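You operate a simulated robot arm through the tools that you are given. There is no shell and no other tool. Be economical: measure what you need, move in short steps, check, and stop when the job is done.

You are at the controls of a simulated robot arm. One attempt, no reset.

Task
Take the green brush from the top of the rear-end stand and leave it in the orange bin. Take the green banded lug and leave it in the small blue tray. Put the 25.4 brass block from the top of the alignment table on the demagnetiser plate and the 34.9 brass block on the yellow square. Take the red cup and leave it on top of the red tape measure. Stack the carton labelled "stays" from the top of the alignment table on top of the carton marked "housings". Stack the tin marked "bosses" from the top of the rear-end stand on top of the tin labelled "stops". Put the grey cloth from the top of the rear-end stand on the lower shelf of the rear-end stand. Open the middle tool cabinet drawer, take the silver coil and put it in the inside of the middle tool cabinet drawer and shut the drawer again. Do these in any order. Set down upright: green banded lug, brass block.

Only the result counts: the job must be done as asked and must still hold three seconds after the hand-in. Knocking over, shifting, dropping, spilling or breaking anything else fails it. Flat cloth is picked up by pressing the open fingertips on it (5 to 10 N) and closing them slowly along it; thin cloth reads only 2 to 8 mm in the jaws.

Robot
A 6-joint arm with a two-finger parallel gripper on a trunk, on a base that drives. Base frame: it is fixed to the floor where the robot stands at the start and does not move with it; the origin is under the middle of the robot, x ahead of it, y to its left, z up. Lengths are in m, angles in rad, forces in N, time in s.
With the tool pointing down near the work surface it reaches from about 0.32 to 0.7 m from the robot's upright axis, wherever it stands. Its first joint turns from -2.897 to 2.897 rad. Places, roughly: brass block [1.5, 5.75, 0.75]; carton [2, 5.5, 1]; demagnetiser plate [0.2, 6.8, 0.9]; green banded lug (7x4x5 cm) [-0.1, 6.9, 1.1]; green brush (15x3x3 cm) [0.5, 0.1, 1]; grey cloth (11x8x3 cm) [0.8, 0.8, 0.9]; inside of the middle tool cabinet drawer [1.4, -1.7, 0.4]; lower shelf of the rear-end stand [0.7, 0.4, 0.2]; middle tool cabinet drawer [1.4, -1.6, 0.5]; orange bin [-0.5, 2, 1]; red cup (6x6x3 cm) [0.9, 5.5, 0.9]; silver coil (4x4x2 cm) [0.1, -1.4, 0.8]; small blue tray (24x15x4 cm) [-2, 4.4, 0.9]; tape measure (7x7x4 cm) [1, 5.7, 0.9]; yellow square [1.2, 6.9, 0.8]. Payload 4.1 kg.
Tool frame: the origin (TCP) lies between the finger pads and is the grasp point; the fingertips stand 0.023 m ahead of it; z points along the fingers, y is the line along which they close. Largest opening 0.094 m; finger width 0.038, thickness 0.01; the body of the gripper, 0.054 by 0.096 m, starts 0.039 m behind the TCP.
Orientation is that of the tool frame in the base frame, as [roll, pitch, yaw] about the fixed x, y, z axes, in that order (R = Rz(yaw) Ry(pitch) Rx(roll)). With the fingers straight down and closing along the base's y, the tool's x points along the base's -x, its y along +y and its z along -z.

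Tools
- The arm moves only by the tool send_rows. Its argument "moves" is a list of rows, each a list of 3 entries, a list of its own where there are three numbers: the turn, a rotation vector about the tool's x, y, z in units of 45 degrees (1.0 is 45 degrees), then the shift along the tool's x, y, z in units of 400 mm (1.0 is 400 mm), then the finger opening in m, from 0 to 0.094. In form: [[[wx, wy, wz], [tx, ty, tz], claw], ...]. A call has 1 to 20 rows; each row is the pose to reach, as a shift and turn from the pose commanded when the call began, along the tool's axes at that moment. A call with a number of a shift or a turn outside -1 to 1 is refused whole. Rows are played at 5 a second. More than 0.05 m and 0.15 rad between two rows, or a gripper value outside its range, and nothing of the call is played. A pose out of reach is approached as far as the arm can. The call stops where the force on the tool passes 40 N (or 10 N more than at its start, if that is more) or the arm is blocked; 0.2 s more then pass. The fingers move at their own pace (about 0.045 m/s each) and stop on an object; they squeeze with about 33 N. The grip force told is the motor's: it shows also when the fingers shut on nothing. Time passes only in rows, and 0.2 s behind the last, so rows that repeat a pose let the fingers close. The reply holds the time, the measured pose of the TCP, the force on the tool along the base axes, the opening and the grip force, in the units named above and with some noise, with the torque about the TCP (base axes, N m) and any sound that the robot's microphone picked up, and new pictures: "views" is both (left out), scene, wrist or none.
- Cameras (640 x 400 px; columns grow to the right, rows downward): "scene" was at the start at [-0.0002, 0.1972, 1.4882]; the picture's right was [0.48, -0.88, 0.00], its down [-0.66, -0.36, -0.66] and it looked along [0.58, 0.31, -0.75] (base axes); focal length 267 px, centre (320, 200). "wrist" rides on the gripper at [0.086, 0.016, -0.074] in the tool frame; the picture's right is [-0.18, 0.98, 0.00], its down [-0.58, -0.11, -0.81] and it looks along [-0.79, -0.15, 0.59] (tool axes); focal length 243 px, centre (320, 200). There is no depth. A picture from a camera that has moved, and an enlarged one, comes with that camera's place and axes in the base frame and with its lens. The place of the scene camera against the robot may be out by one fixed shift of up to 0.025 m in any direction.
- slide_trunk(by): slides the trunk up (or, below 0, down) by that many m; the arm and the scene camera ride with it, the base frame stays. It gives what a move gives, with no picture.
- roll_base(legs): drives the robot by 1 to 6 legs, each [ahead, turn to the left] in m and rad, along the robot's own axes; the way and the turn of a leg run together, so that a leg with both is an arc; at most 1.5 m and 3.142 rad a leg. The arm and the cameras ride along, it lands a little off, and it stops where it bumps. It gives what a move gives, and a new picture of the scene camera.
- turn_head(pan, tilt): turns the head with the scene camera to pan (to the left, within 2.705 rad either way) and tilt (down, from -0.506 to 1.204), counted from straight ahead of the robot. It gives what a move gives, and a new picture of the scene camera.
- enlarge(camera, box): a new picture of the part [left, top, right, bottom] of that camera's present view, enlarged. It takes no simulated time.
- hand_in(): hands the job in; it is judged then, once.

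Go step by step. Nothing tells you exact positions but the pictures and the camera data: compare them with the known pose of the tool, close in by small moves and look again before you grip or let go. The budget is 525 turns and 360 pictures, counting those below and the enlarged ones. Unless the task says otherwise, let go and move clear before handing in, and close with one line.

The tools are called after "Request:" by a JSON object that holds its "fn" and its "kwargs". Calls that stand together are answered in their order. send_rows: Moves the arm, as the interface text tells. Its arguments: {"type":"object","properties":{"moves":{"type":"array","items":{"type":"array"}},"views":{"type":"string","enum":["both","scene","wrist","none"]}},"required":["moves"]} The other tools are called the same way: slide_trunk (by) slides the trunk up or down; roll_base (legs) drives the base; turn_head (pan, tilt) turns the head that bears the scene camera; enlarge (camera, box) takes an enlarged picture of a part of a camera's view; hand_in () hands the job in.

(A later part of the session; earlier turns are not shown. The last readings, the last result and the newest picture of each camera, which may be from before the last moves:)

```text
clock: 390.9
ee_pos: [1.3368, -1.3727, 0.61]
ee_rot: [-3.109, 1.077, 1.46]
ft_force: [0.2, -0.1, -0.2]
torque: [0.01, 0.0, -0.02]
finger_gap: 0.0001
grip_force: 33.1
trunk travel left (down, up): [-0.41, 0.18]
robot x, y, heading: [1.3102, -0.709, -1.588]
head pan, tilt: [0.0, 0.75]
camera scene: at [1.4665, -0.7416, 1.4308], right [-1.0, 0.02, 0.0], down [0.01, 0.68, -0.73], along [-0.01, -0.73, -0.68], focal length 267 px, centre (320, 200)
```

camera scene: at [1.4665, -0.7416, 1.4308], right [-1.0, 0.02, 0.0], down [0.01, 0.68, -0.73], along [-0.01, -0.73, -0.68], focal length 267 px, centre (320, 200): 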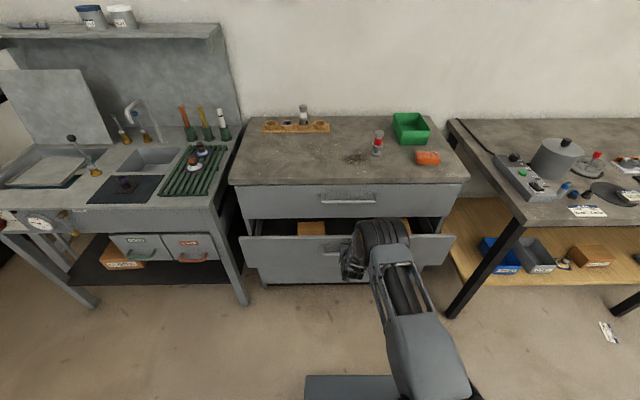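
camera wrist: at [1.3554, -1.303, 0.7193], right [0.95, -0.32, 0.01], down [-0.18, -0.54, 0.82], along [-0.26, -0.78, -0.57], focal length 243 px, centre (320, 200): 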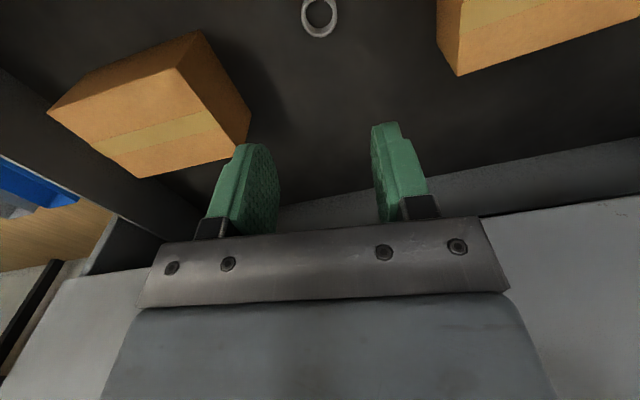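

Request:
{"fn": "roll_base", "kwargs": {"legs": [[0.1, 0]]}}

Request:
{"fn": "roll_base", "kwargs": {"legs": [[0.025, 0]]}}

```text
clock: 392.1
ee_pos: [1.3342, -1.4721, 0.6112]
ee_rot: [-3.107, 1.076, 1.459]
ft_force: [0.1, 0.9, -0.5]
torque: [0.01, 0.0, -0.01]
finger_gap: 0.0001
grip_force: 32.8
trunk travel left (down, up): [-0.41, 0.18]
robot x, y, heading: [1.3087, -0.8079, -1.586]
head pan, tilt: [0.0, 0.75]
camera scene: at [1.4649, -0.8418, 1.4308], right [-1.0, 0.02, 0.0], down [0.01, 0.68, -0.73], along [-0.01, -0.73, -0.68], focal length 267 px, centre (320, 200)
```

scene: 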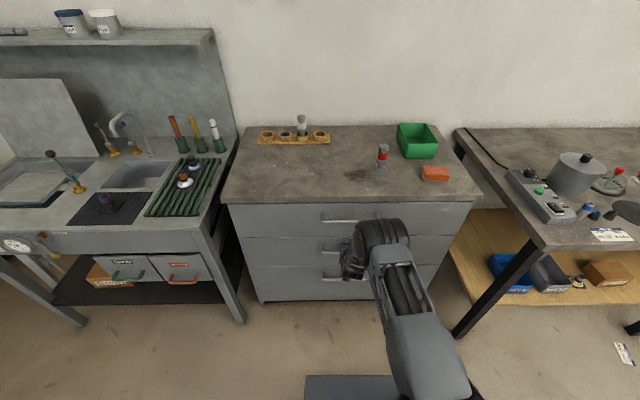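

```text
clock: 392.9
ee_pos: [1.3344, -1.4813, 0.6116]
ee_rot: [-3.109, 1.079, 1.457]
ft_force: [-1.3, 16.3, 14.0]
torque: [-0.47, -0.07, 0.04]
finger_gap: 0.0003
grip_force: 33.3
trunk travel left (down, up): [-0.41, 0.18]
robot x, y, heading: [1.309, -0.8209, -1.592]
head pan, tilt: [0.0, 0.75]
stopped in leg 1: the force on the tool passed its limit (the readings are from after the stop); the commanded pose is now the measured one
camera scene: at [1.4646, -0.8515, 1.4309], right [-1.0, 0.02, 0.0], down [0.01, 0.68, -0.73], along [-0.01, -0.73, -0.68], focal length 267 px, centre (320, 200)
```

scene: 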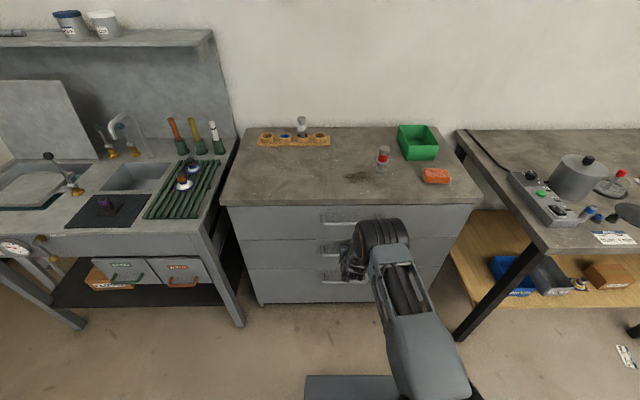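

The drawer is pushed shut. I back away, check it, and bring the hand back to tool-down at a low height.

Request:
{"fn": "roll_base", "kwargs": {"legs": [[-0.35, 0]]}}

Request:
{"fn": "slide_trunk", "kwargs": {"by": 0.18}}

Request:
{"fn": "send_rows", "kwargs": {"moves": [[[0, 0.17, 0], [0, 0, 0], 0.05], [[0, 0.34, 0], [0, 0, 0], 0.05], [[0, 0.51, 0], [0, 0, 0], 0.05], [[0, 0.68, 0], [0, 0, 0], 0.05], [[0, 0.85, 0], [0, 0, 0], 0.05], [[0, 1, 0], [0, 0, 0], 0.05]], "views": "none"}}

Request:
{"fn": "send_rows", "kwargs": {"moves": [[[0, 0.17, 0], [0, 0, 0], 0.05], [[0, 0.34, 0], [0, 0, 0], 0.05]], "views": "scene"}}

```text
clock: 395.2
ee_pos: [1.341, -1.132, 0.6086]
ee_rot: [-3.109, 1.076, 1.459]
ft_force: [0.6, 0.0, -0.3]
torque: [0.01, 0.0, 0.0]
finger_gap: 0.0
grip_force: 33.2
trunk travel left (down, up): [-0.41, 0.18]
robot x, y, heading: [1.3133, -0.4686, -1.586]
head pan, tilt: [0.0, 0.75]
camera scene: at [1.4703, -0.5023, 1.4308], right [-1.0, 0.02, 0.0], down [0.01, 0.68, -0.73], along [-0.01, -0.73, -0.68], focal length 267 px, centre (320, 200)
```

scene: 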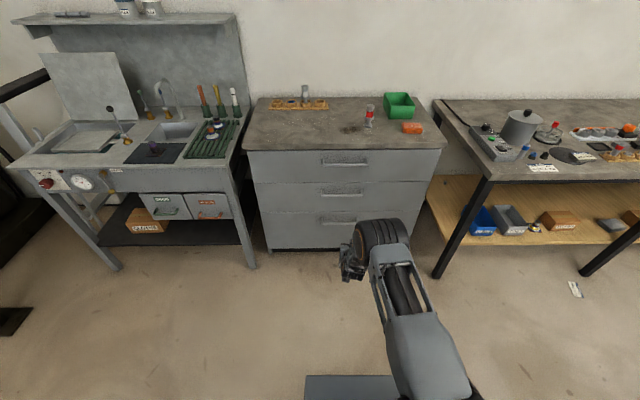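

```text
clock: 397.2
ee_pos: [1.3414, -1.1299, 0.79]
ee_rot: [-3.107, 1.073, 1.461]
ft_force: [0.0, -0.7, -0.5]
torque: [0.01, 0.03, 0.02]
finger_gap: 0.0
grip_force: 32.7
trunk travel left (down, up): [-0.59, 0.0]
robot x, y, heading: [1.3121, -0.473, -1.584]
head pan, tilt: [0.0, 0.75]
```

```text
clock: 398.6
ee_pos: [1.3313, -1.1319, 0.789]
ee_rot: [-3.071, 0.357, 1.446]
ft_force: [2.4, 1.1, -0.6]
torque: [0.01, 0.1, -0.09]
finger_gap: 0.0498
grip_force: 0.0
out of reach, approached as far as the arm can: row 5, 6
trunk travel left (down, up): [-0.59, 0.0]
robot x, y, heading: [1.3121, -0.469, -1.585]
head pan, tilt: [0.0, 0.75]
```

```text
clock: 399.2
ee_pos: [1.3344, -1.1313, 0.7898]
ee_rot: [-3.088, 0.082, 1.413]
ft_force: [0.4, 1.1, -0.2]
torque: [0.01, 0.01, 0.01]
finger_gap: 0.05
grip_force: 0.1
trunk travel left (down, up): [-0.59, 0.0]
robot x, y, heading: [1.3108, -0.4709, -1.585]
head pan, tilt: [0.0, 0.75]
camera scene: at [1.4702, -0.5025, 1.6108], right [-1.0, 0.02, 0.0], down [0.01, 0.68, -0.73], along [-0.01, -0.73, -0.68], focal length 267 px, centre (320, 200)
```

scene: 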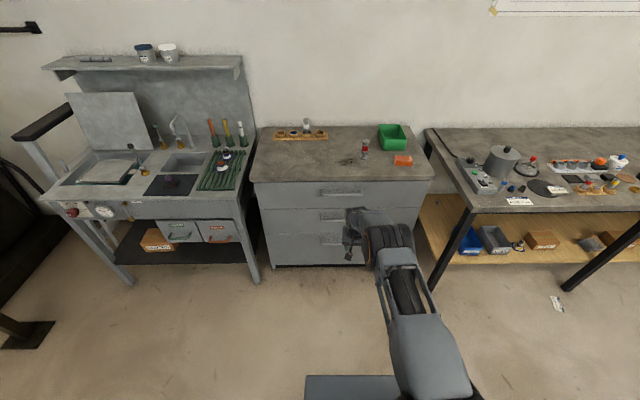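

Drawer is closed. Now I drive to the fallen card.

Request:
{"fn": "send_rows", "kwargs": {"moves": [[[0, 0.05, 0], [0.1, 0, 0], 0.05], [[0, 0.1, 0], [0.2, 0, 0], 0.05], [[0, 0.1, 0], [0.3, 0, 0], 0.05], [[0, 0.1, 0], [0.4, 0, 0], 0.05]], "views": "none"}}

Request:
{"fn": "roll_base", "kwargs": {"legs": [[0, -1.45], [1.34, 0], [0, 1.45]]}}

Request:
{"fn": "turn_head", "kwargs": {"pan": 0.0, "tilt": 1.1}}

```text
clock: 400.2
ee_pos: [1.3579, -0.9738, 0.7761]
ee_rot: [-3.09, 0.007, 1.41]
ft_force: [-0.6, 0.1, 0.6]
torque: [0.0, 0.0, -0.01]
finger_gap: 0.0498
grip_force: 0.1
trunk travel left (down, up): [-0.59, 0.0]
robot x, y, heading: [1.3138, -0.4691, -1.587]
head pan, tilt: [0.0, 0.75]
```

```text
clock: 414.0
ee_pos: [0.0251, -1.1115, 0.7764]
ee_rot: [-3.09, 0.008, 1.407]
ft_force: [0.4, 0.6, 0.7]
torque: [0.01, 0.02, 0.0]
finger_gap: 0.0501
grip_force: 0.0
trunk travel left (down, up): [-0.59, 0.0]
robot x, y, heading: [-0.0215, -0.6115, -1.587]
head pan, tilt: [0.0, 0.75]
camera scene: at [0.1389, -0.6401, 1.6108], right [-1.0, 0.02, 0.0], down [0.01, 0.68, -0.73], along [-0.01, -0.73, -0.68], focal length 267 px, centre (320, 200)
```

scene: 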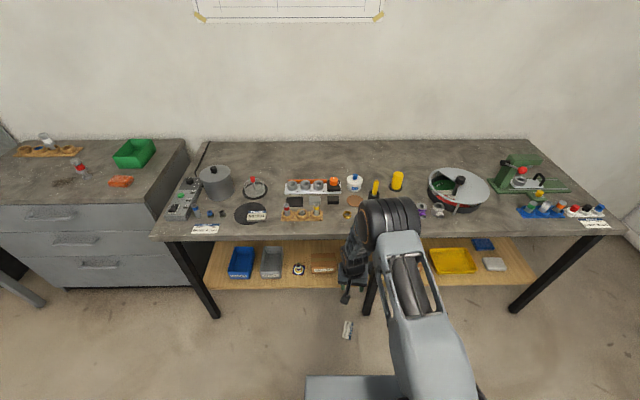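

```text
clock: 414.8
ee_pos: [0.0259, -1.1123, 0.7761]
ee_rot: [-3.09, 0.007, 1.406]
ft_force: [1.2, 0.5, 0.5]
torque: [0.01, 0.0, -0.02]
finger_gap: 0.0501
grip_force: 0.1
trunk travel left (down, up): [-0.59, 0.0]
robot x, y, heading: [-0.0181, -0.6037, -1.589]
head pan, tilt: [0.0, 1.1]
camera scene: at [0.1391, -0.6205, 1.5851], right [-1.0, 0.02, 0.0], down [0.02, 0.89, -0.45], along [-0.01, -0.45, -0.89], focal length 267 px, centre (320, 200)
```

scene: 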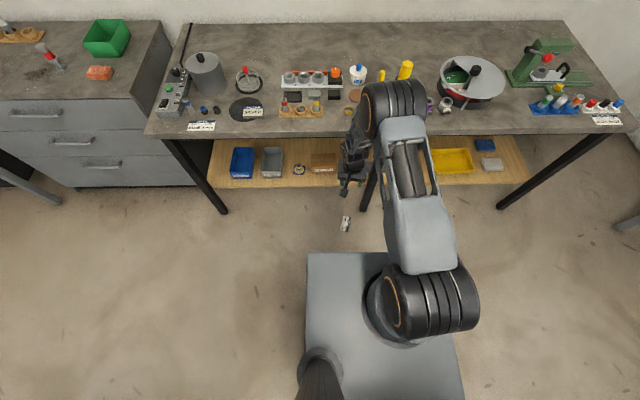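

Request:
{"fn": "enlarge", "kwargs": {"camera": "scene", "box": [306, 200, 386, 250]}}

```text
8.00 times, centred on (346, 225) of scene
camera zoom: at [0.1391, -0.6205, 1.5851], right [-1.0, 0.02, 0.0], down [0.02, 0.89, -0.45], along [-0.01, -0.45, -0.89], focal length 2136 px, centre (112, 0)
```

zoom: 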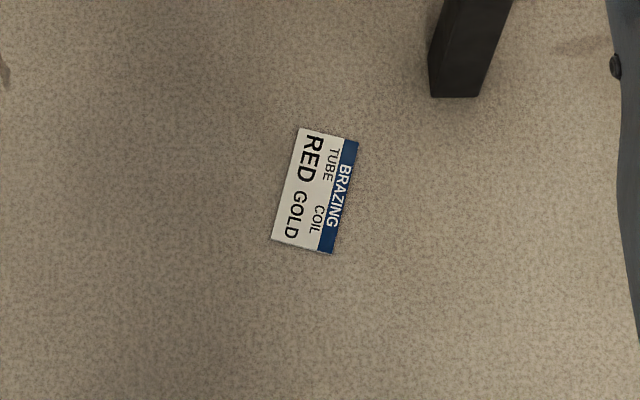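

The card lies face up, long side nearly along y. I move up, lower the trunk, and then extend to it.

Request:
{"fn": "roll_base", "kwargs": {"legs": [[0.085, 0]]}}

Request:
{"fn": "slide_trunk", "kwargs": {"by": -0.4}}

Request:
{"fn": "send_rows", "kwargs": {"moves": [[[0.06, 0, 0.04], [-0.05, -0.066, 0], 0.06], [[0.06, 0, 0.075], [-0.07, -0.133, 0], 0.06]], "views": "both"}}

```text
clock: 415.9
ee_pos: [0.0246, -1.1964, 0.7759]
ee_rot: [-3.089, 0.008, 1.407]
ft_force: [0.0, -0.5, -0.7]
torque: [0.03, 0.03, 0.02]
finger_gap: 0.05
grip_force: 0.0
trunk travel left (down, up): [-0.59, 0.0]
robot x, y, heading: [-0.0201, -0.6892, -1.584]
head pan, tilt: [0.0, 1.1]
camera scene: at [0.1375, -0.706, 1.585], right [-1.0, 0.02, 0.0], down [0.02, 0.89, -0.45], along [-0.01, -0.45, -0.89], focal length 267 px, centre (320, 200)
```

scene: 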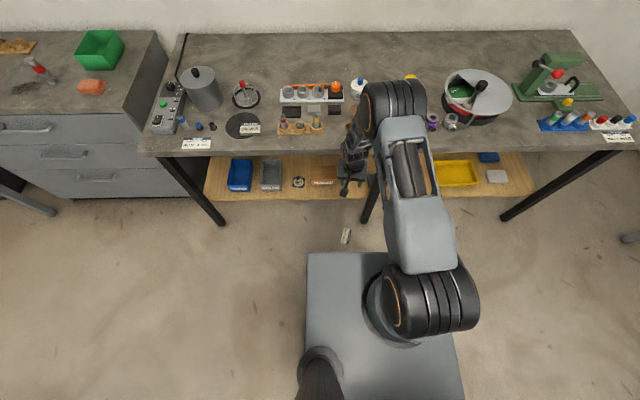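

```text
clock: 419.7
ee_pos: [0.0244, -1.1966, 0.3765]
ee_rot: [-3.088, 0.007, 1.407]
ft_force: [-1.0, -0.8, -0.1]
torque: [-0.01, 0.01, 0.01]
finger_gap: 0.0499
grip_force: 0.1
trunk travel left (down, up): [-0.19, 0.4]
robot x, y, heading: [-0.0182, -0.6901, -1.59]
head pan, tilt: [0.0, 1.1]
```

```text
clock: 420.3
ee_pos: [-0.0337, -1.2164, 0.3776]
ee_rot: [-3.042, 0.01, 1.346]
ft_force: [0.2, 0.3, 0.5]
torque: [0.03, 0.03, 0.0]
finger_gap: 0.0601
grip_force: 0.1
trunk travel left (down, up): [-0.19, 0.4]
robot x, y, heading: [-0.0163, -0.6943, -1.592]
head pan, tilt: [0.0, 1.1]
camera scene: at [0.1377, -0.705, 1.185], right [-1.0, 0.02, 0.0], down [0.02, 0.89, -0.45], along [-0.01, -0.45, -0.89], focal length 267 px, centre (320, 200)
camera wrist: at [0.0083, -1.1343, 0.4495], right [0.91, -0.4, -0.1], down [-0.15, -0.55, 0.82], along [-0.38, -0.73, -0.56], focal length 243 px, centre (320, 200)
```

scene: 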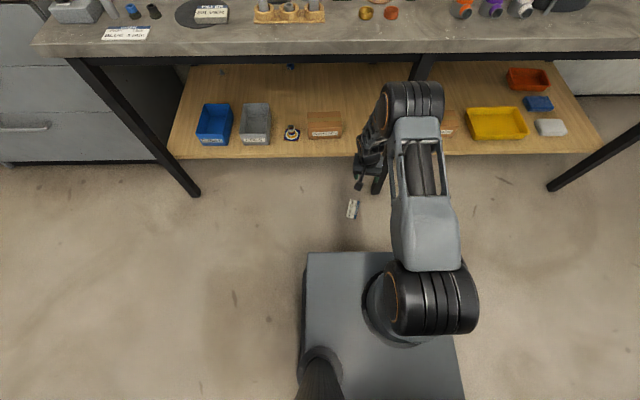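
wrist: 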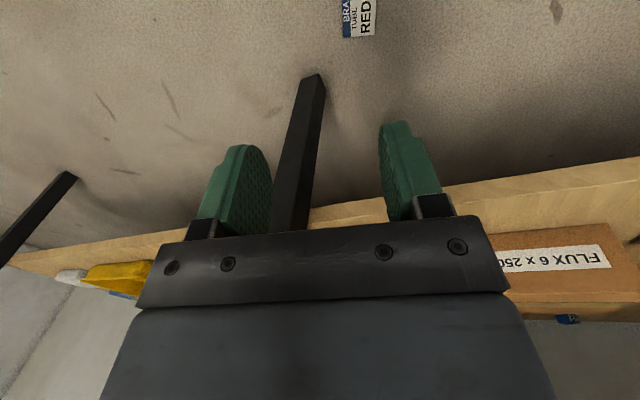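

Request:
{"fn": "slide_trunk", "kwargs": {"by": -0.18}}

Request:
{"fn": "send_rows", "kwargs": {"moves": [[[-0.127, 0, 0], [0, 0, 0], 0.06], [[-0.127, 0, 0], [0, 0, 0.1], 0.06]], "views": "wrist"}}

```text
clock: 422.3
ee_pos: [-0.033, -1.2156, 0.1989]
ee_rot: [-3.043, 0.015, 1.348]
ft_force: [-0.6, -0.2, -0.3]
torque: [-0.01, -0.01, 0.0]
finger_gap: 0.06
grip_force: 0.1
trunk travel left (down, up): [-0.01, 0.58]
robot x, y, heading: [-0.0197, -0.6932, -1.586]
head pan, tilt: [0.0, 1.1]
```

```text
clock: 422.9
ee_pos: [-0.0367, -1.2153, 0.159]
ee_rot: [3.138, 0.014, 1.349]
ft_force: [0.0, -0.4, -0.1]
torque: [-0.02, 0.06, 0.01]
finger_gap: 0.0601
grip_force: 0.0
trunk travel left (down, up): [-0.01, 0.58]
robot x, y, heading: [-0.0207, -0.6924, -1.594]
head pan, tilt: [0.0, 1.1]
camera wrist: at [-0.0021, -1.1326, 0.2323], right [0.92, -0.4, 0.0], down [-0.23, -0.53, 0.81], along [-0.32, -0.75, -0.58], focal length 243 px, centre (320, 200)
```

wrist: 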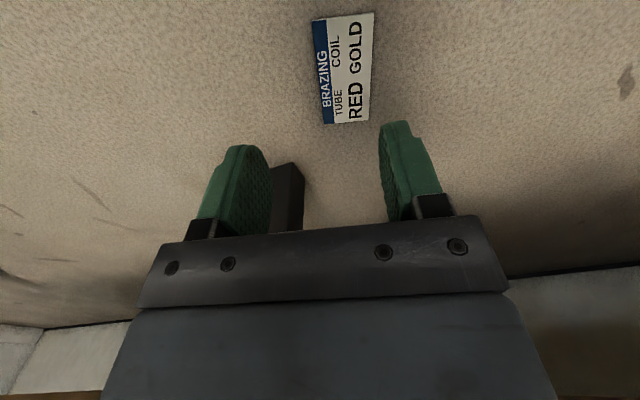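

Request:
{"fn": "send_rows", "kwargs": {"moves": [[[0, 0, 0.087], [-0.04, 0.02, 0.05], 0.06], [[0, 0, 0.087], [-0.08, 0.044, 0.12], 0.06], [[0, 0, 0.087], [-0.08, 0.044, 0.2], 0.06], [[0, 0, 0.087], [-0.08, 0.044, 0.27], 0.06]], "views": "wrist"}}

```text
clock: 423.9
ee_pos: [-0.028, -1.2512, 0.0503]
ee_rot: [3.14, 0.012, 1.28]
ft_force: [-0.3, 0.0, 0.3]
torque: [0.0, 0.02, 0.05]
finger_gap: 0.0602
grip_force: 0.0
trunk travel left (down, up): [-0.01, 0.58]
robot x, y, heading: [-0.0204, -0.6921, -1.583]
head pan, tilt: [0.0, 1.1]
camera wrist: at [0.0127, -1.1709, 0.1239], right [0.89, -0.46, 0.0], down [-0.27, -0.52, 0.81], along [-0.37, -0.72, -0.58], focal length 243 px, centre (320, 200)
```

wrist: 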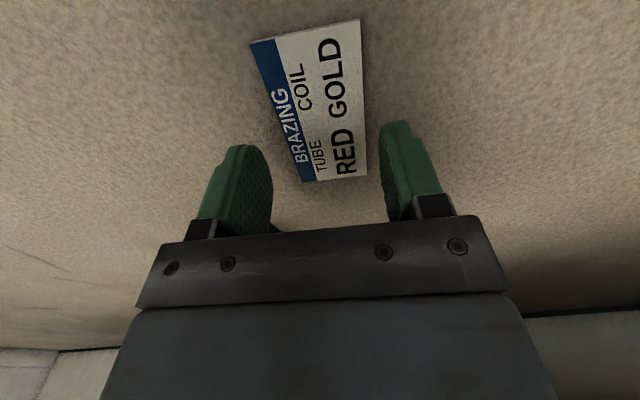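

Well aligned over the card. I descend to the floor gently.

Request:
{"fn": "send_rows", "kwargs": {"moves": [[[0, 0, 0], [0, 0, 0.03], 0.062], [[0, 0, 0], [0, 0, 0.05], 0.062], [[0, 0, 0], [0, 0, 0.06], 0.062], [[0, 0, 0], [0, 0, 0.07], 0.062], [[0, 0, 0], [0, 0, 0.08], 0.062]], "views": "wrist"}}

```text
clock: 425.1
ee_pos: [-0.0269, -1.2524, 0.0229]
ee_rot: [-3.141, 0.008, 1.28]
ft_force: [0.4, 11.2, 26.1]
torque: [0.84, 0.2, -0.05]
finger_gap: 0.063
grip_force: 1.2
trunk travel left (down, up): [-0.01, 0.58]
robot x, y, heading: [-0.0222, -0.6962, -1.59]
head pan, tilt: [0.0, 1.1]
stopped in row 5: the force on the tool passed its limit (the readings are from after the stop); the commanded pose is now the measured one
camera wrist: at [0.0131, -1.1719, 0.0966], right [0.89, -0.46, 0.0], down [-0.27, -0.52, 0.81], along [-0.37, -0.72, -0.59], focal length 243 px, centre (320, 200)
```

wrist: 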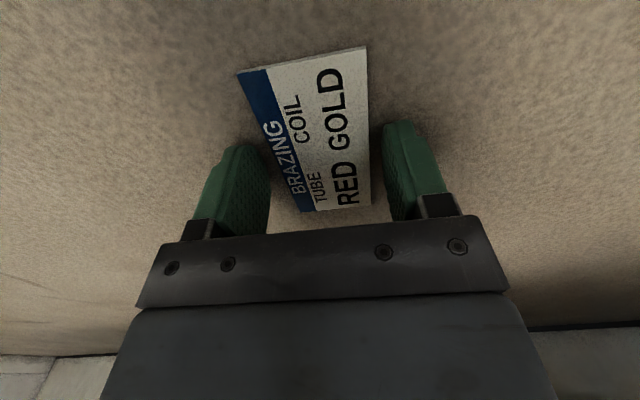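

Request:
{"fn": "send_rows", "kwargs": {"moves": [[[0, 0, 0], [0, 0, -0.004], 0.055], [[0, 0, 0], [0, 0, -0.004], 0.045], [[0, 0, 0], [0, 0, -0.004], 0.035], [[0, 0, 0], [0, 0, -0.004], 0.03], [[0, 0, 0], [0, 0, -0.004], 0.03]], "views": "wrist"}}

```text
clock: 426.3
ee_pos: [-0.027, -1.2526, 0.0228]
ee_rot: [3.14, 0.009, 1.28]
ft_force: [-2.2, -2.8, 4.5]
torque: [-0.29, 0.11, -0.06]
finger_gap: 0.0485
grip_force: 32.7
trunk travel left (down, up): [-0.01, 0.58]
robot x, y, heading: [-0.0192, -0.6924, -1.588]
head pan, tilt: [0.0, 1.1]
camera wrist: at [0.0131, -1.1723, 0.0965], right [0.89, -0.46, 0.0], down [-0.27, -0.52, 0.81], along [-0.37, -0.72, -0.58], focal length 243 px, centre (320, 200)
```

wrist: 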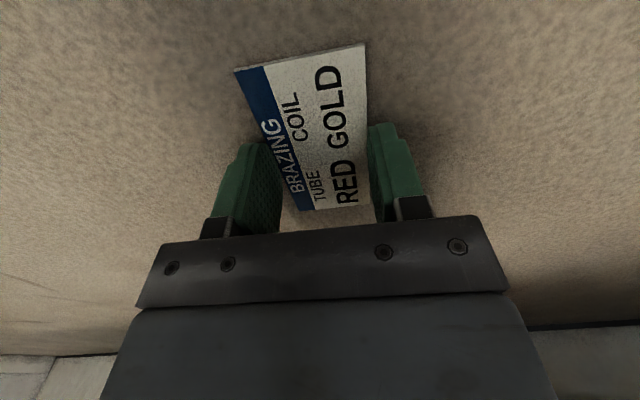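

The card is gripped. I lift it a little, pull back from under the bench edge, then raise.

Request:
{"fn": "send_rows", "kwargs": {"moves": [[[0, 0, 0], [0, 0, -0.1], 0.03], [[0, 0, 0], [0.03, 0, -0.2], 0.03], [[0, 0, 0], [0.13, 0, -0.24], 0.03], [[0, 0, 0], [0.2, 0, -0.3], 0.03]], "views": "wrist"}}

```text
clock: 427.3
ee_pos: [-0.0036, -1.1737, 0.1426]
ee_rot: [-3.141, 0.008, 1.279]
ft_force: [0.3, 0.8, 0.1]
torque: [0.0, -0.01, 0.04]
finger_gap: 0.0482
grip_force: 33.0
trunk travel left (down, up): [-0.01, 0.58]
robot x, y, heading: [-0.0192, -0.6916, -1.594]
head pan, tilt: [0.0, 1.1]
camera wrist: at [0.0366, -1.0948, 0.2157], right [0.89, -0.46, 0.0], down [-0.27, -0.52, 0.81], along [-0.37, -0.72, -0.59], focal length 243 px, centre (320, 200)
```

wrist: 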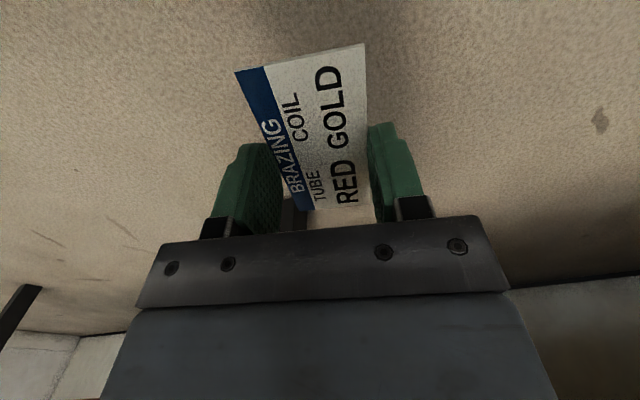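

Request:
{"fn": "roll_base", "kwargs": {"legs": [[-0.12, 0]]}}

Request:
{"fn": "slide_trunk", "kwargs": {"by": 0.4}}

Request:
{"fn": "slide_trunk", "kwargs": {"by": 0.18}}

Request:
{"fn": "send_rows", "kwargs": {"moves": [[[0, 0, 0], [0, 0, -0.12], 0.03], [[0, 0, 0], [0, 0, -0.24], 0.03], [[0, 0, 0], [0, 0, -0.36], 0.03], [[0, 0, 0], [0, 0, -0.48], 0.03], [[0, 0, 0], [0, 0, -0.58], 0.03]], "views": "none"}}

```text
clock: 428.6
ee_pos: [-0.0012, -1.0552, 0.1432]
ee_rot: [3.141, 0.007, 1.28]
ft_force: [-0.1, 0.3, 0.2]
torque: [0.02, 0.0, 0.0]
finger_gap: 0.0488
grip_force: 32.9
trunk travel left (down, up): [-0.01, 0.58]
robot x, y, heading: [-0.0188, -0.5702, -1.59]
head pan, tilt: [0.0, 1.1]
camera scene: at [0.1397, -0.5848, 1.0051], right [-1.0, 0.02, 0.0], down [0.02, 0.89, -0.45], along [-0.01, -0.45, -0.89], focal length 267 px, centre (320, 200)
```

scene: 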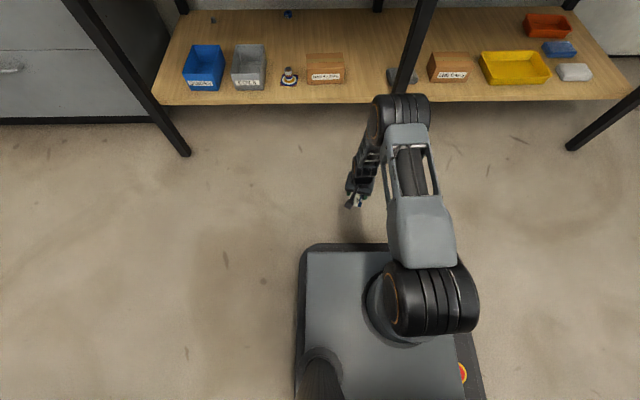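

```text
clock: 432.4
ee_pos: [-0.0015, -1.0558, 0.5425]
ee_rot: [3.141, 0.007, 1.28]
ft_force: [0.3, -0.8, 0.5]
torque: [0.0, 0.01, 0.03]
finger_gap: 0.0481
grip_force: 32.6
trunk travel left (down, up): [-0.41, 0.18]
robot x, y, heading: [-0.0166, -0.5728, -1.588]
head pan, tilt: [0.0, 1.1]
```

```text
clock: 434.4
ee_pos: [-0.0009, -1.0552, 0.7227]
ee_rot: [3.141, 0.006, 1.281]
ft_force: [-0.8, -0.3, -0.1]
torque: [-0.02, 0.02, 0.02]
finger_gap: 0.0484
grip_force: 33.2
trunk travel left (down, up): [-0.59, 0.0]
robot x, y, heading: [-0.021, -0.5724, -1.591]
head pan, tilt: [0.0, 1.1]
```

```text
clock: 435.6
ee_pos: [-0.0006, -1.0531, 0.9542]
ee_rot: [3.14, 0.005, 1.28]
ft_force: [-0.5, 0.3, 0.2]
torque: [-0.01, 0.0, -0.02]
finger_gap: 0.0486
grip_force: 32.4
trunk travel left (down, up): [-0.59, 0.0]
robot x, y, heading: [-0.0183, -0.5706, -1.59]
head pan, tilt: [0.0, 1.1]
```

Request:
{"fn": "send_rows", "kwargs": {"moves": [[[0, 0, -0.17], [0, 0, 0], 0.03], [[0, 0, -0.34], [0, 0, 0], 0.03], [[0, 0, -0.51], [0, 0, 0], 0.03], [[0, 0, -0.68], [0, 0, 0], 0.03], [[0, 0, -0.85], [0, 0, 0], 0.03], [[0, 0, -1], [0, 0, 0], 0.03]], "views": "none"}}

Request:
{"fn": "send_rows", "kwargs": {"moves": [[[0, 0, -0.17], [0, 0, 0], 0.03], [[0, 0, -0.34], [0, 0, 0], 0.03], [[0, 0, -0.51], [0, 0, 0], 0.03], [[0, 0, -0.68], [0, 0, 0], 0.03], [[0, 0, -0.85], [0, 0, 0], 0.03], [[0, 0, -1], [0, 0, 0], 0.03]], "views": "none"}}

Request:
{"fn": "send_rows", "kwargs": {"moves": [[[0, 0, -0.17], [0, 0, 0], 0.03], [[0, 0, -0.37], [0, 0, 0], 0.03]], "views": "wrist"}}

```text
clock: 437.0
ee_pos: [-0.0001, -1.0543, 0.9543]
ee_rot: [-3.136, 0.005, 2.068]
ft_force: [0.5, -0.4, 0.0]
torque: [0.02, -0.01, 0.03]
finger_gap: 0.0485
grip_force: 33.2
trunk travel left (down, up): [-0.59, 0.0]
robot x, y, heading: [-0.0175, -0.5702, -1.593]
head pan, tilt: [0.0, 1.1]
```

```text
clock: 438.4
ee_pos: [-0.0005, -1.0531, 0.9546]
ee_rot: [-3.133, 0.0, 2.854]
ft_force: [-1.0, -0.1, -0.3]
torque: [-0.03, 0.02, 0.0]
finger_gap: 0.0484
grip_force: 32.5
trunk travel left (down, up): [-0.59, 0.0]
robot x, y, heading: [-0.0139, -0.5767, -1.592]
head pan, tilt: [0.0, 1.1]
```

```text
refused: row 2 steps farther than a row can; nothing moved
```

Request:
{"fn": "send_rows", "kwargs": {"moves": [[[0, 0, -0.18], [0, 0, 0], 0.03], [[0, 0, -0.36], [0, 0, 0], 0.03]], "views": "wrist"}}

```text
clock: 439.0
ee_pos: [-0.0018, -1.0538, 0.9539]
ee_rot: [-3.133, -0.001, 3.136]
ft_force: [-0.1, -0.1, 0.3]
torque: [-0.04, -0.02, 0.01]
finger_gap: 0.0483
grip_force: 32.8
trunk travel left (down, up): [-0.59, 0.0]
robot x, y, heading: [-0.0192, -0.5715, -1.59]
head pan, tilt: [0.0, 1.1]
camera wrist: at [-0.0876, -1.0349, 1.028], right [0.19, 0.98, -0.01], down [0.58, -0.11, 0.81], along [0.79, -0.16, -0.59], focal length 243 px, centre (320, 200)
```

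wrist: 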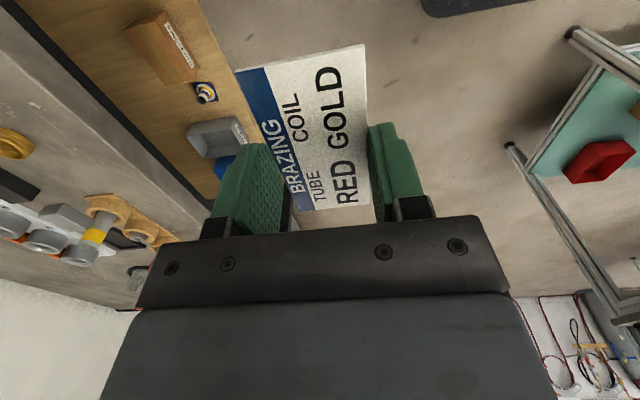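

Text orientation now matches the original (blue header away from the robot). The original spot was centred near (0.0225, -1.338); I drive up and move over it.

Request:
{"fn": "roll_base", "kwargs": {"legs": [[0.14, 0]]}}

Request:
{"fn": "send_rows", "kwargs": {"moves": [[[0, 0, 0], [0, -0.1, 0], 0.03], [[0, 0, 0], [0, -0.2, 0], 0.03], [[0, 0, 0], [-0.02, -0.3, 0], 0.03], [[0, 0, 0], [-0.04, -0.34, 0.05], 0.03]], "views": "wrist"}}

```text
clock: 440.3
ee_pos: [-0.0044, -1.1939, 0.9532]
ee_rot: [-3.135, -0.002, 3.133]
ft_force: [0.8, -0.5, 0.1]
torque: [0.02, 0.0, -0.01]
finger_gap: 0.0483
grip_force: 32.7
trunk travel left (down, up): [-0.59, 0.0]
robot x, y, heading: [-0.0212, -0.7131, -1.585]
head pan, tilt: [0.0, 1.1]
camera scene: at [0.1371, -0.7265, 1.5851], right [-1.0, 0.02, 0.0], down [0.02, 0.89, -0.45], along [-0.01, -0.45, -0.89], focal length 267 px, centre (320, 200)
```

scene: 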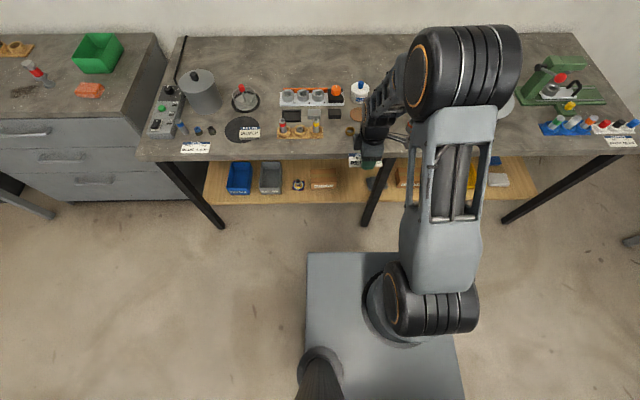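

```text
clock: 441.3
ee_pos: [0.0105, -1.3317, 0.9322]
ee_rot: [-3.136, -0.002, 3.133]
ft_force: [0.2, 0.0, -0.3]
torque: [-0.04, -0.04, -0.01]
finger_gap: 0.0482
grip_force: 33.0
trunk travel left (down, up): [-0.59, 0.0]
robot x, y, heading: [-0.0186, -0.7117, -1.593]
head pan, tilt: [0.0, 1.1]
camera wrist: at [-0.0753, -1.3118, 1.0079], right [0.19, 0.98, -0.01], down [0.58, -0.11, 0.81], along [0.79, -0.16, -0.59], focal length 243 px, centre (320, 200)
```

wrist: 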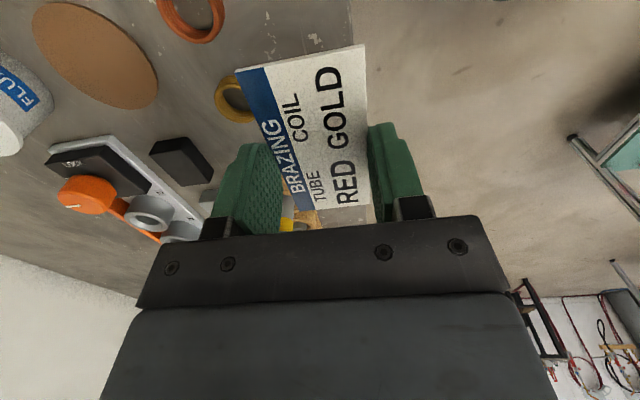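

The gold coil leaves little finger room behind the card, so I'll set it down about 8 mm nearer, then nudge it. Lowering now.

Request:
{"fn": "send_rows", "kwargs": {"moves": [[[0, 0, 0], [-0.012, 0.006, 0.1], 0.03], [[0, 0, 0], [-0.012, 0.006, 0.18], 0.03], [[0, 0, 0], [-0.012, 0.006, 0.205], 0.03]], "views": "wrist"}}

```text
clock: 442.1
ee_pos: [0.0154, -1.3293, 0.8543]
ee_rot: [-3.135, -0.003, 3.132]
ft_force: [0.1, -0.3, -0.2]
torque: [-0.01, 0.02, -0.05]
finger_gap: 0.0485
grip_force: 32.5
trunk travel left (down, up): [-0.59, 0.0]
robot x, y, heading: [-0.0207, -0.7131, -1.588]
head pan, tilt: [0.0, 1.1]
camera wrist: at [-0.0712, -1.3102, 0.9272], right [0.19, 0.98, -0.01], down [0.58, -0.11, 0.81], along [0.79, -0.16, -0.59], focal length 243 px, centre (320, 200)
```

wrist: 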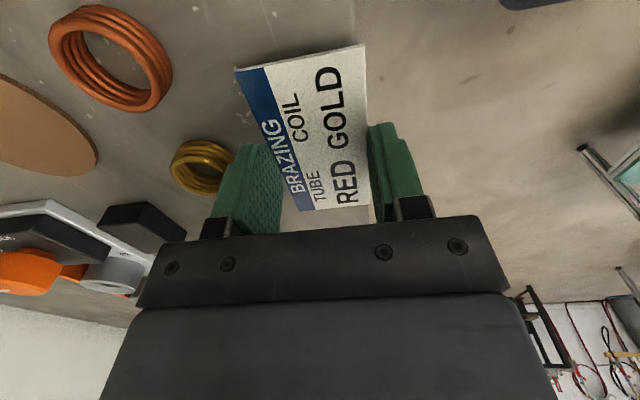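

Request:
{"fn": "send_rows", "kwargs": {"moves": [[[0, 0, 0], [0, 0, 0.012], 0.03], [[0, 0, 0], [0, 0, 0.022], 0.03], [[0, 0, 0], [0, 0, 0.03], 0.03]], "views": "wrist"}}

```text
clock: 442.9
ee_pos: [0.0166, -1.3294, 0.8435]
ee_rot: [-3.132, 0.001, 3.133]
ft_force: [-0.6, 1.7, 14.0]
torque: [0.27, -0.75, 0.06]
finger_gap: 0.0485
grip_force: 32.9
trunk travel left (down, up): [-0.59, 0.0]
robot x, y, heading: [-0.0256, -0.7135, -1.596]
head pan, tilt: [0.0, 1.1]
camera wrist: at [-0.0709, -1.3099, 0.9173], right [0.19, 0.98, -0.01], down [0.58, -0.11, 0.81], along [0.79, -0.16, -0.59], focal length 243 px, centre (320, 200)
```

wrist: 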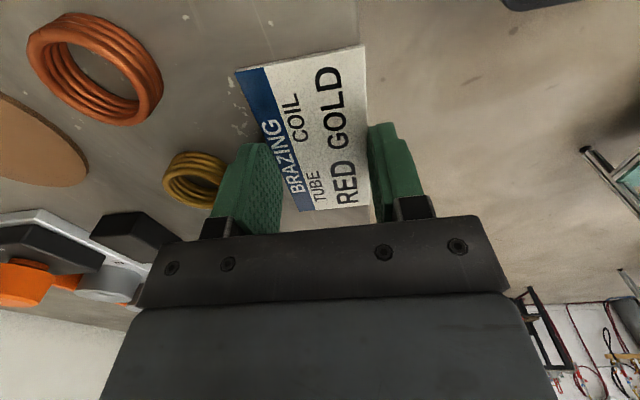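

Request:
{"fn": "send_rows", "kwargs": {"moves": [[[0, 0, 0], [0, 0, 0], 0.051], [[0, 0, 0], [0, 0, 0], 0.052], [[0, 0, 0], [0, 0, -0.05], 0.053], [[0, 0, 0], [0, 0, -0.15], 0.053], [[0, 0, 0], [0, 0, -0.25], 0.053]], "views": "wrist"}}

```text
clock: 444.1
ee_pos: [0.0143, -1.3267, 0.9411]
ee_rot: [-3.134, -0.001, 3.133]
ft_force: [0.3, 0.7, -0.2]
torque: [0.0, 0.02, 0.01]
finger_gap: 0.053
grip_force: 0.0
trunk travel left (down, up): [-0.59, 0.0]
robot x, y, heading: [-0.0197, -0.7085, -1.589]
head pan, tilt: [0.0, 1.1]
camera wrist: at [-0.0714, -1.3077, 1.0154], right [0.19, 0.98, -0.01], down [0.58, -0.11, 0.81], along [0.79, -0.16, -0.59], focal length 243 px, centre (320, 200)
```

wrist: 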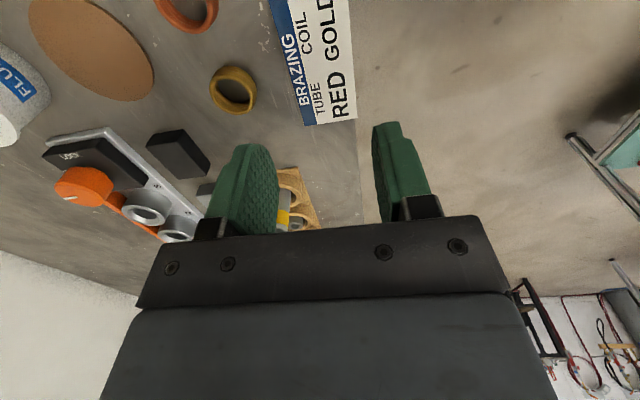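

Compared with the gold coil, the card should sit about 2 cm further back. I regrip it near its right end, where there is finger room, and slide it back.

Request:
{"fn": "send_rows", "kwargs": {"moves": [[[0, 0, 0], [-0.1, -0.005, 0], 0.062], [[0, 0, 0], [-0.1, -0.005, 0.1], 0.062], [[0, 0, 0], [-0.1, -0.005, 0.18], 0.062], [[0, 0, 0], [-0.1, -0.005, 0.225], 0.062]], "views": "wrist"}}

```text
clock: 445.1
ee_pos: [0.0554, -1.3323, 0.8526]
ee_rot: [-3.132, -0.002, 3.133]
ft_force: [-0.6, -0.4, -0.1]
torque: [0.0, 0.02, -0.02]
finger_gap: 0.0622
grip_force: 0.1
trunk travel left (down, up): [-0.59, 0.0]
robot x, y, heading: [-0.0205, -0.7154, -1.585]
head pan, tilt: [0.0, 1.1]
camera wrist: at [-0.031, -1.3121, 0.9259], right [0.19, 0.98, -0.01], down [0.58, -0.11, 0.81], along [0.79, -0.16, -0.59], focal length 243 px, centre (320, 200)
```

wrist: 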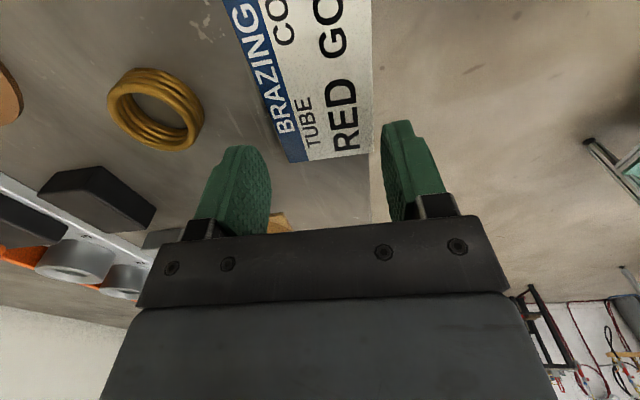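

Request:
{"fn": "send_rows", "kwargs": {"moves": [[[0, 0, 0], [0, 0.012, 0.012], 0.062], [[0, 0, 0], [0, 0.012, 0.019], 0.062], [[0, 0, 0], [0, 0.012, 0.019], 0.05], [[0, 0, 0], [0, 0.012, 0.019], 0.04], [[0, 0, 0], [0, 0.012, 0.019], 0.03], [[0, 0, 0], [0, 0.012, 0.019], 0.03]], "views": "wrist"}}

```text
clock: 446.5
ee_pos: [0.0553, -1.3264, 0.8452]
ee_rot: [-3.135, -0.001, 3.133]
ft_force: [0.9, -0.1, -0.8]
torque: [-0.01, -0.04, 0.0]
finger_gap: 0.0485
grip_force: 33.2
trunk travel left (down, up): [-0.59, 0.0]
robot x, y, heading: [-0.0201, -0.7117, -1.588]
head pan, tilt: [0.0, 1.1]
camera wrist: at [-0.0308, -1.3074, 0.9181], right [0.19, 0.98, -0.01], down [0.58, -0.11, 0.81], along [0.79, -0.16, -0.59], focal length 243 px, centre (320, 200)
```

wrist: 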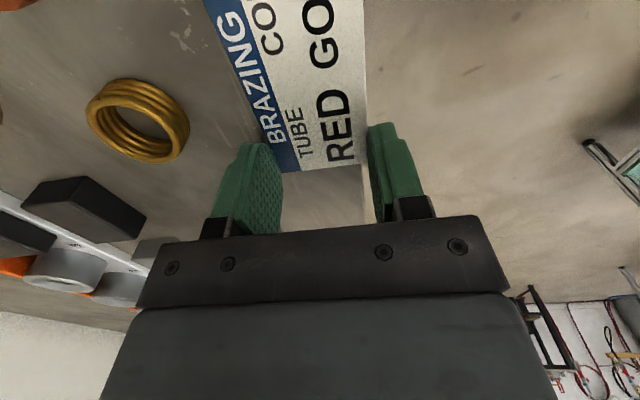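

Request:
{"fn": "send_rows", "kwargs": {"moves": [[[0, 0, 0], [0, 0, -0.008], 0.03], [[0, 0, 0], [0.009, -0.022, -0.008], 0.03], [[0, 0, 0], [0.018, -0.045, -0.008], 0.03], [[0, 0, 0], [0.018, -0.045, 0.004], 0.03], [[0, 0, 0], [0.018, -0.045, 0.004], 0.03]], "views": "wrist"}}

```text
clock: 447.7
ee_pos: [0.0482, -1.345, 0.8437]
ee_rot: [-3.132, -0.001, 3.134]
ft_force: [-1.2, 0.9, 13.7]
torque: [0.12, 0.35, -0.06]
finger_gap: 0.0485
grip_force: 32.9
trunk travel left (down, up): [-0.59, 0.0]
robot x, y, heading: [-0.0187, -0.7132, -1.591]
head pan, tilt: [0.0, 1.1]
camera wrist: at [-0.0384, -1.3256, 0.9176], right [0.19, 0.98, -0.01], down [0.58, -0.11, 0.81], along [0.79, -0.16, -0.59], focal length 243 px, centre (320, 200)
```

wrist: 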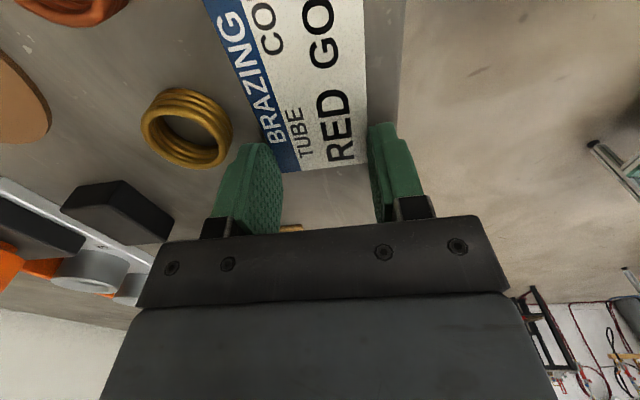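

Request:
{"fn": "send_rows", "kwargs": {"moves": [[[0, 0, 0], [0, 0, -0.002], 0.0515], [[0, 0, 0], [0, 0, -0.002], 0.0515], [[0, 0, 0], [0, 0, -0.06], 0.0515], [[0, 0, 0], [0, 0, -0.16], 0.0515], [[0, 0, 0], [0, 0, -0.26], 0.0515]], "views": "wrist"}}

```text
clock: 448.9
ee_pos: [0.0493, -1.3431, 0.9448]
ee_rot: [-3.137, -0.002, 3.131]
ft_force: [-0.1, 0.0, 0.7]
torque: [0.0, -0.01, 0.03]
finger_gap: 0.0513
grip_force: 0.0
trunk travel left (down, up): [-0.59, 0.0]
robot x, y, heading: [-0.023, -0.7138, -1.593]
head pan, tilt: [0.0, 1.1]
camera wrist: at [-0.0375, -1.3246, 1.0194], right [0.19, 0.98, -0.01], down [0.58, -0.11, 0.81], along [0.79, -0.16, -0.59], focal length 243 px, centre (320, 200)
```

wrist: 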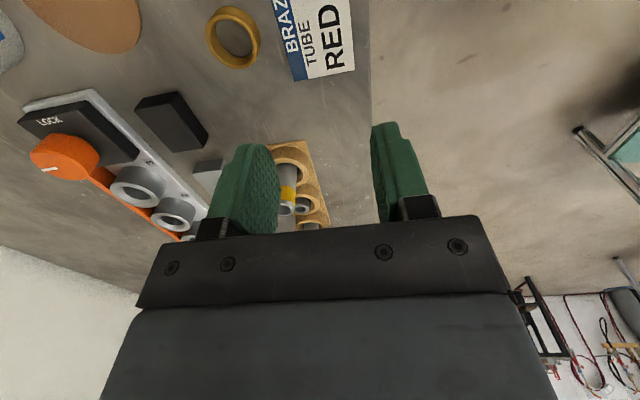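

The card is back in place. I restore the hand orientation, retract, and head for the far side of the shop.

Request:
{"fn": "send_rows", "kwargs": {"moves": [[[0, 0, 0], [0, 0, -0.03], 0.0515], [[0, 0, 0], [0, 0.1, -0.05], 0.0515], [[0, 0, 0], [0, 0.2, -0.05], 0.0515], [[0, 0, 0], [0, 0.3, -0.05], 0.0515], [[0, 0, 0], [0, 0.4, -0.05], 0.0515], [[0, 0, 0], [0, 0.5, -0.05], 0.0515]], "views": "none"}}

Request:
{"fn": "send_rows", "kwargs": {"moves": [[[0, 0, 0.17], [0, 0, 0], 0.09], [[0, 0, 0.34], [0, 0, 0], 0.09], [[0, 0, 0.51], [0, 0, 0], 0.09], [[0, 0, 0.68], [0, 0, 0], 0.09], [[0, 0, 0.85], [0, 0, 0], 0.09], [[0, 0, 1], [0, 0, 0], 0.09]], "views": "none"}}

Request:
{"fn": "send_rows", "kwargs": {"moves": [[[0, 0, 0.17], [0, 0, 0], 0.09], [[0, 0, 0.34], [0, 0, 0], 0.09], [[0, 0, 0.51], [0, 0, 0], 0.09], [[0, 0, 0.68], [0, 0, 0], 0.09], [[0, 0, 0.85], [0, 0, 0], 0.09], [[0, 0, 1], [0, 0, 0], 0.09]], "views": "none"}}

```text
clock: 450.3
ee_pos: [0.0494, -1.1416, 0.9642]
ee_rot: [-3.133, -0.003, 3.134]
ft_force: [0.5, -0.1, 0.9]
torque: [-0.01, 0.0, 0.01]
finger_gap: 0.0518
grip_force: 0.1
trunk travel left (down, up): [-0.59, 0.0]
robot x, y, heading: [-0.0208, -0.7123, -1.588]
head pan, tilt: [0.0, 1.1]
```

```text
clock: 451.7
ee_pos: [0.0506, -1.1435, 0.9644]
ee_rot: [-3.135, 0.004, 2.346]
ft_force: [0.5, -0.9, -0.7]
torque: [0.03, -0.01, -0.01]
finger_gap: 0.0899
grip_force: 0.0
trunk travel left (down, up): [-0.59, 0.0]
robot x, y, heading: [-0.0177, -0.7112, -1.588]
head pan, tilt: [0.0, 1.1]
```

```text
clock: 453.1
ee_pos: [0.0512, -1.1428, 0.9623]
ee_rot: [-3.139, 0.007, 1.561]
ft_force: [-0.4, 0.0, -0.2]
torque: [-0.02, -0.02, 0.01]
finger_gap: 0.0898
grip_force: 0.1
trunk travel left (down, up): [-0.59, 0.0]
robot x, y, heading: [-0.0199, -0.7141, -1.591]
head pan, tilt: [0.0, 1.1]
```

Request:
{"fn": "roll_base", "kwargs": {"legs": [[-0.2, 0], [0, -3.141], [1.45, 0], [0, -0.35], [0.95, 0], [0, 0.37]]}}

Request:
{"fn": "turn_head", "kwargs": {"pan": 0.0, "tilt": 0.3}}

```text
clock: 475.6
ee_pos: [0.2932, 2.2416, 0.9633]
ee_rot: [-3.14, 0.007, -1.567]
ft_force: [0.4, -0.4, 0.5]
torque: [0.01, 0.01, 0.01]
finger_gap: 0.09
grip_force: 0.1
trunk travel left (down, up): [-0.59, 0.0]
robot x, y, heading: [0.365, 1.8126, 1.569]
head pan, tilt: [0.0, 1.1]
camera scene: at [0.1942, 1.8092, 1.585], right [1.0, 0.0, 0.0], down [0.0, -0.89, -0.45], along [0.0, 0.45, -0.89], focal length 267 px, centre (320, 200)
```

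scene: 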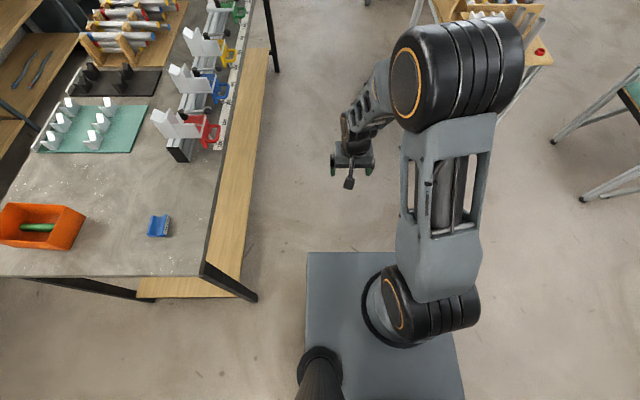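

```text
clock: 476.8
ee_pos: [0.2937, 2.2416, 0.9639]
ee_rot: [-3.139, 0.007, -1.563]
ft_force: [0.1, 0.9, 0.5]
torque: [-0.02, -0.03, 0.0]
finger_gap: 0.0899
grip_force: 0.1
trunk travel left (down, up): [-0.59, 0.0]
robot x, y, heading: [0.3708, 1.8115, 1.569]
head pan, tilt: [0.0, 0.3]
camera scene: at [0.1946, 1.8395, 1.6511], right [1.0, 0.0, 0.0], down [0.0, -0.3, -0.95], along [0.0, 0.95, -0.3], focal length 267 px, centre (320, 200)
```

scene: 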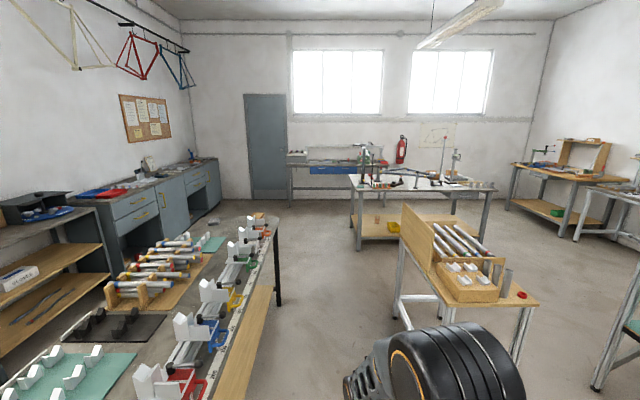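

Request:
{"fn": "roll_base", "kwargs": {"legs": [[1.5, 0], [0.95, 0]]}}

Request:
{"fn": "turn_head", "kwargs": {"pan": -0.45, "tilt": 0.5}}

```text
clock: 488.8
ee_pos: [0.2942, 4.6875, 0.9653]
ee_rot: [-3.139, 0.009, -1.557]
ft_force: [-0.5, 0.0, -0.2]
torque: [-0.06, 0.03, 0.0]
finger_gap: 0.09
grip_force: 0.2
trunk travel left (down, up): [-0.59, 0.0]
robot x, y, heading: [0.3789, 4.2585, 1.579]
head pan, tilt: [0.0, 0.3]
camera scene: at [0.1999, 4.2848, 1.6512], right [1.0, 0.0, 0.0], down [0.0, -0.3, -0.96], along [0.0, 0.96, -0.3], focal length 267 px, centre (320, 200)
```

scene: 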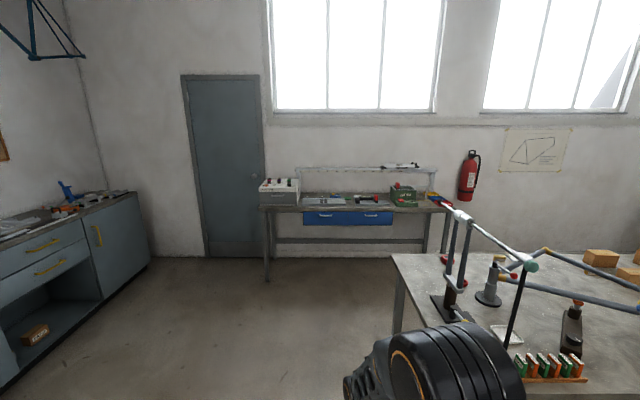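

```text
clock: 489.6
ee_pos: [0.2948, 4.6872, 0.9639]
ee_rot: [-3.139, 0.008, -1.557]
ft_force: [0.2, -0.6, 0.4]
torque: [0.01, -0.02, 0.01]
finger_gap: 0.0903
grip_force: 0.0
trunk travel left (down, up): [-0.59, 0.0]
robot x, y, heading: [0.3761, 4.2555, 1.572]
head pan, tilt: [-0.45, 0.499]
camera scene: at [0.2395, 4.2733, 1.6328], right [0.9, -0.43, 0.0], down [-0.21, -0.43, -0.88], along [0.38, 0.79, -0.48], focal length 267 px, centre (320, 200)
```

scene: 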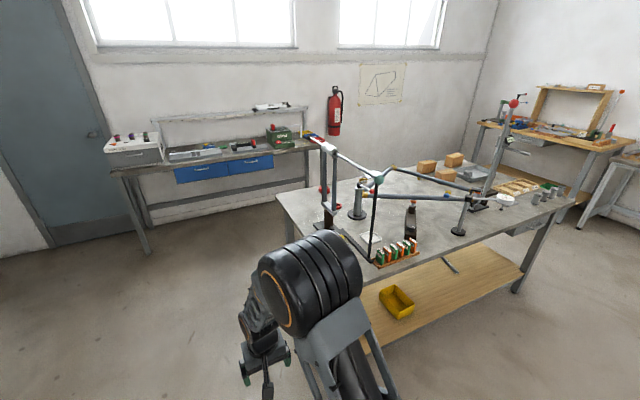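

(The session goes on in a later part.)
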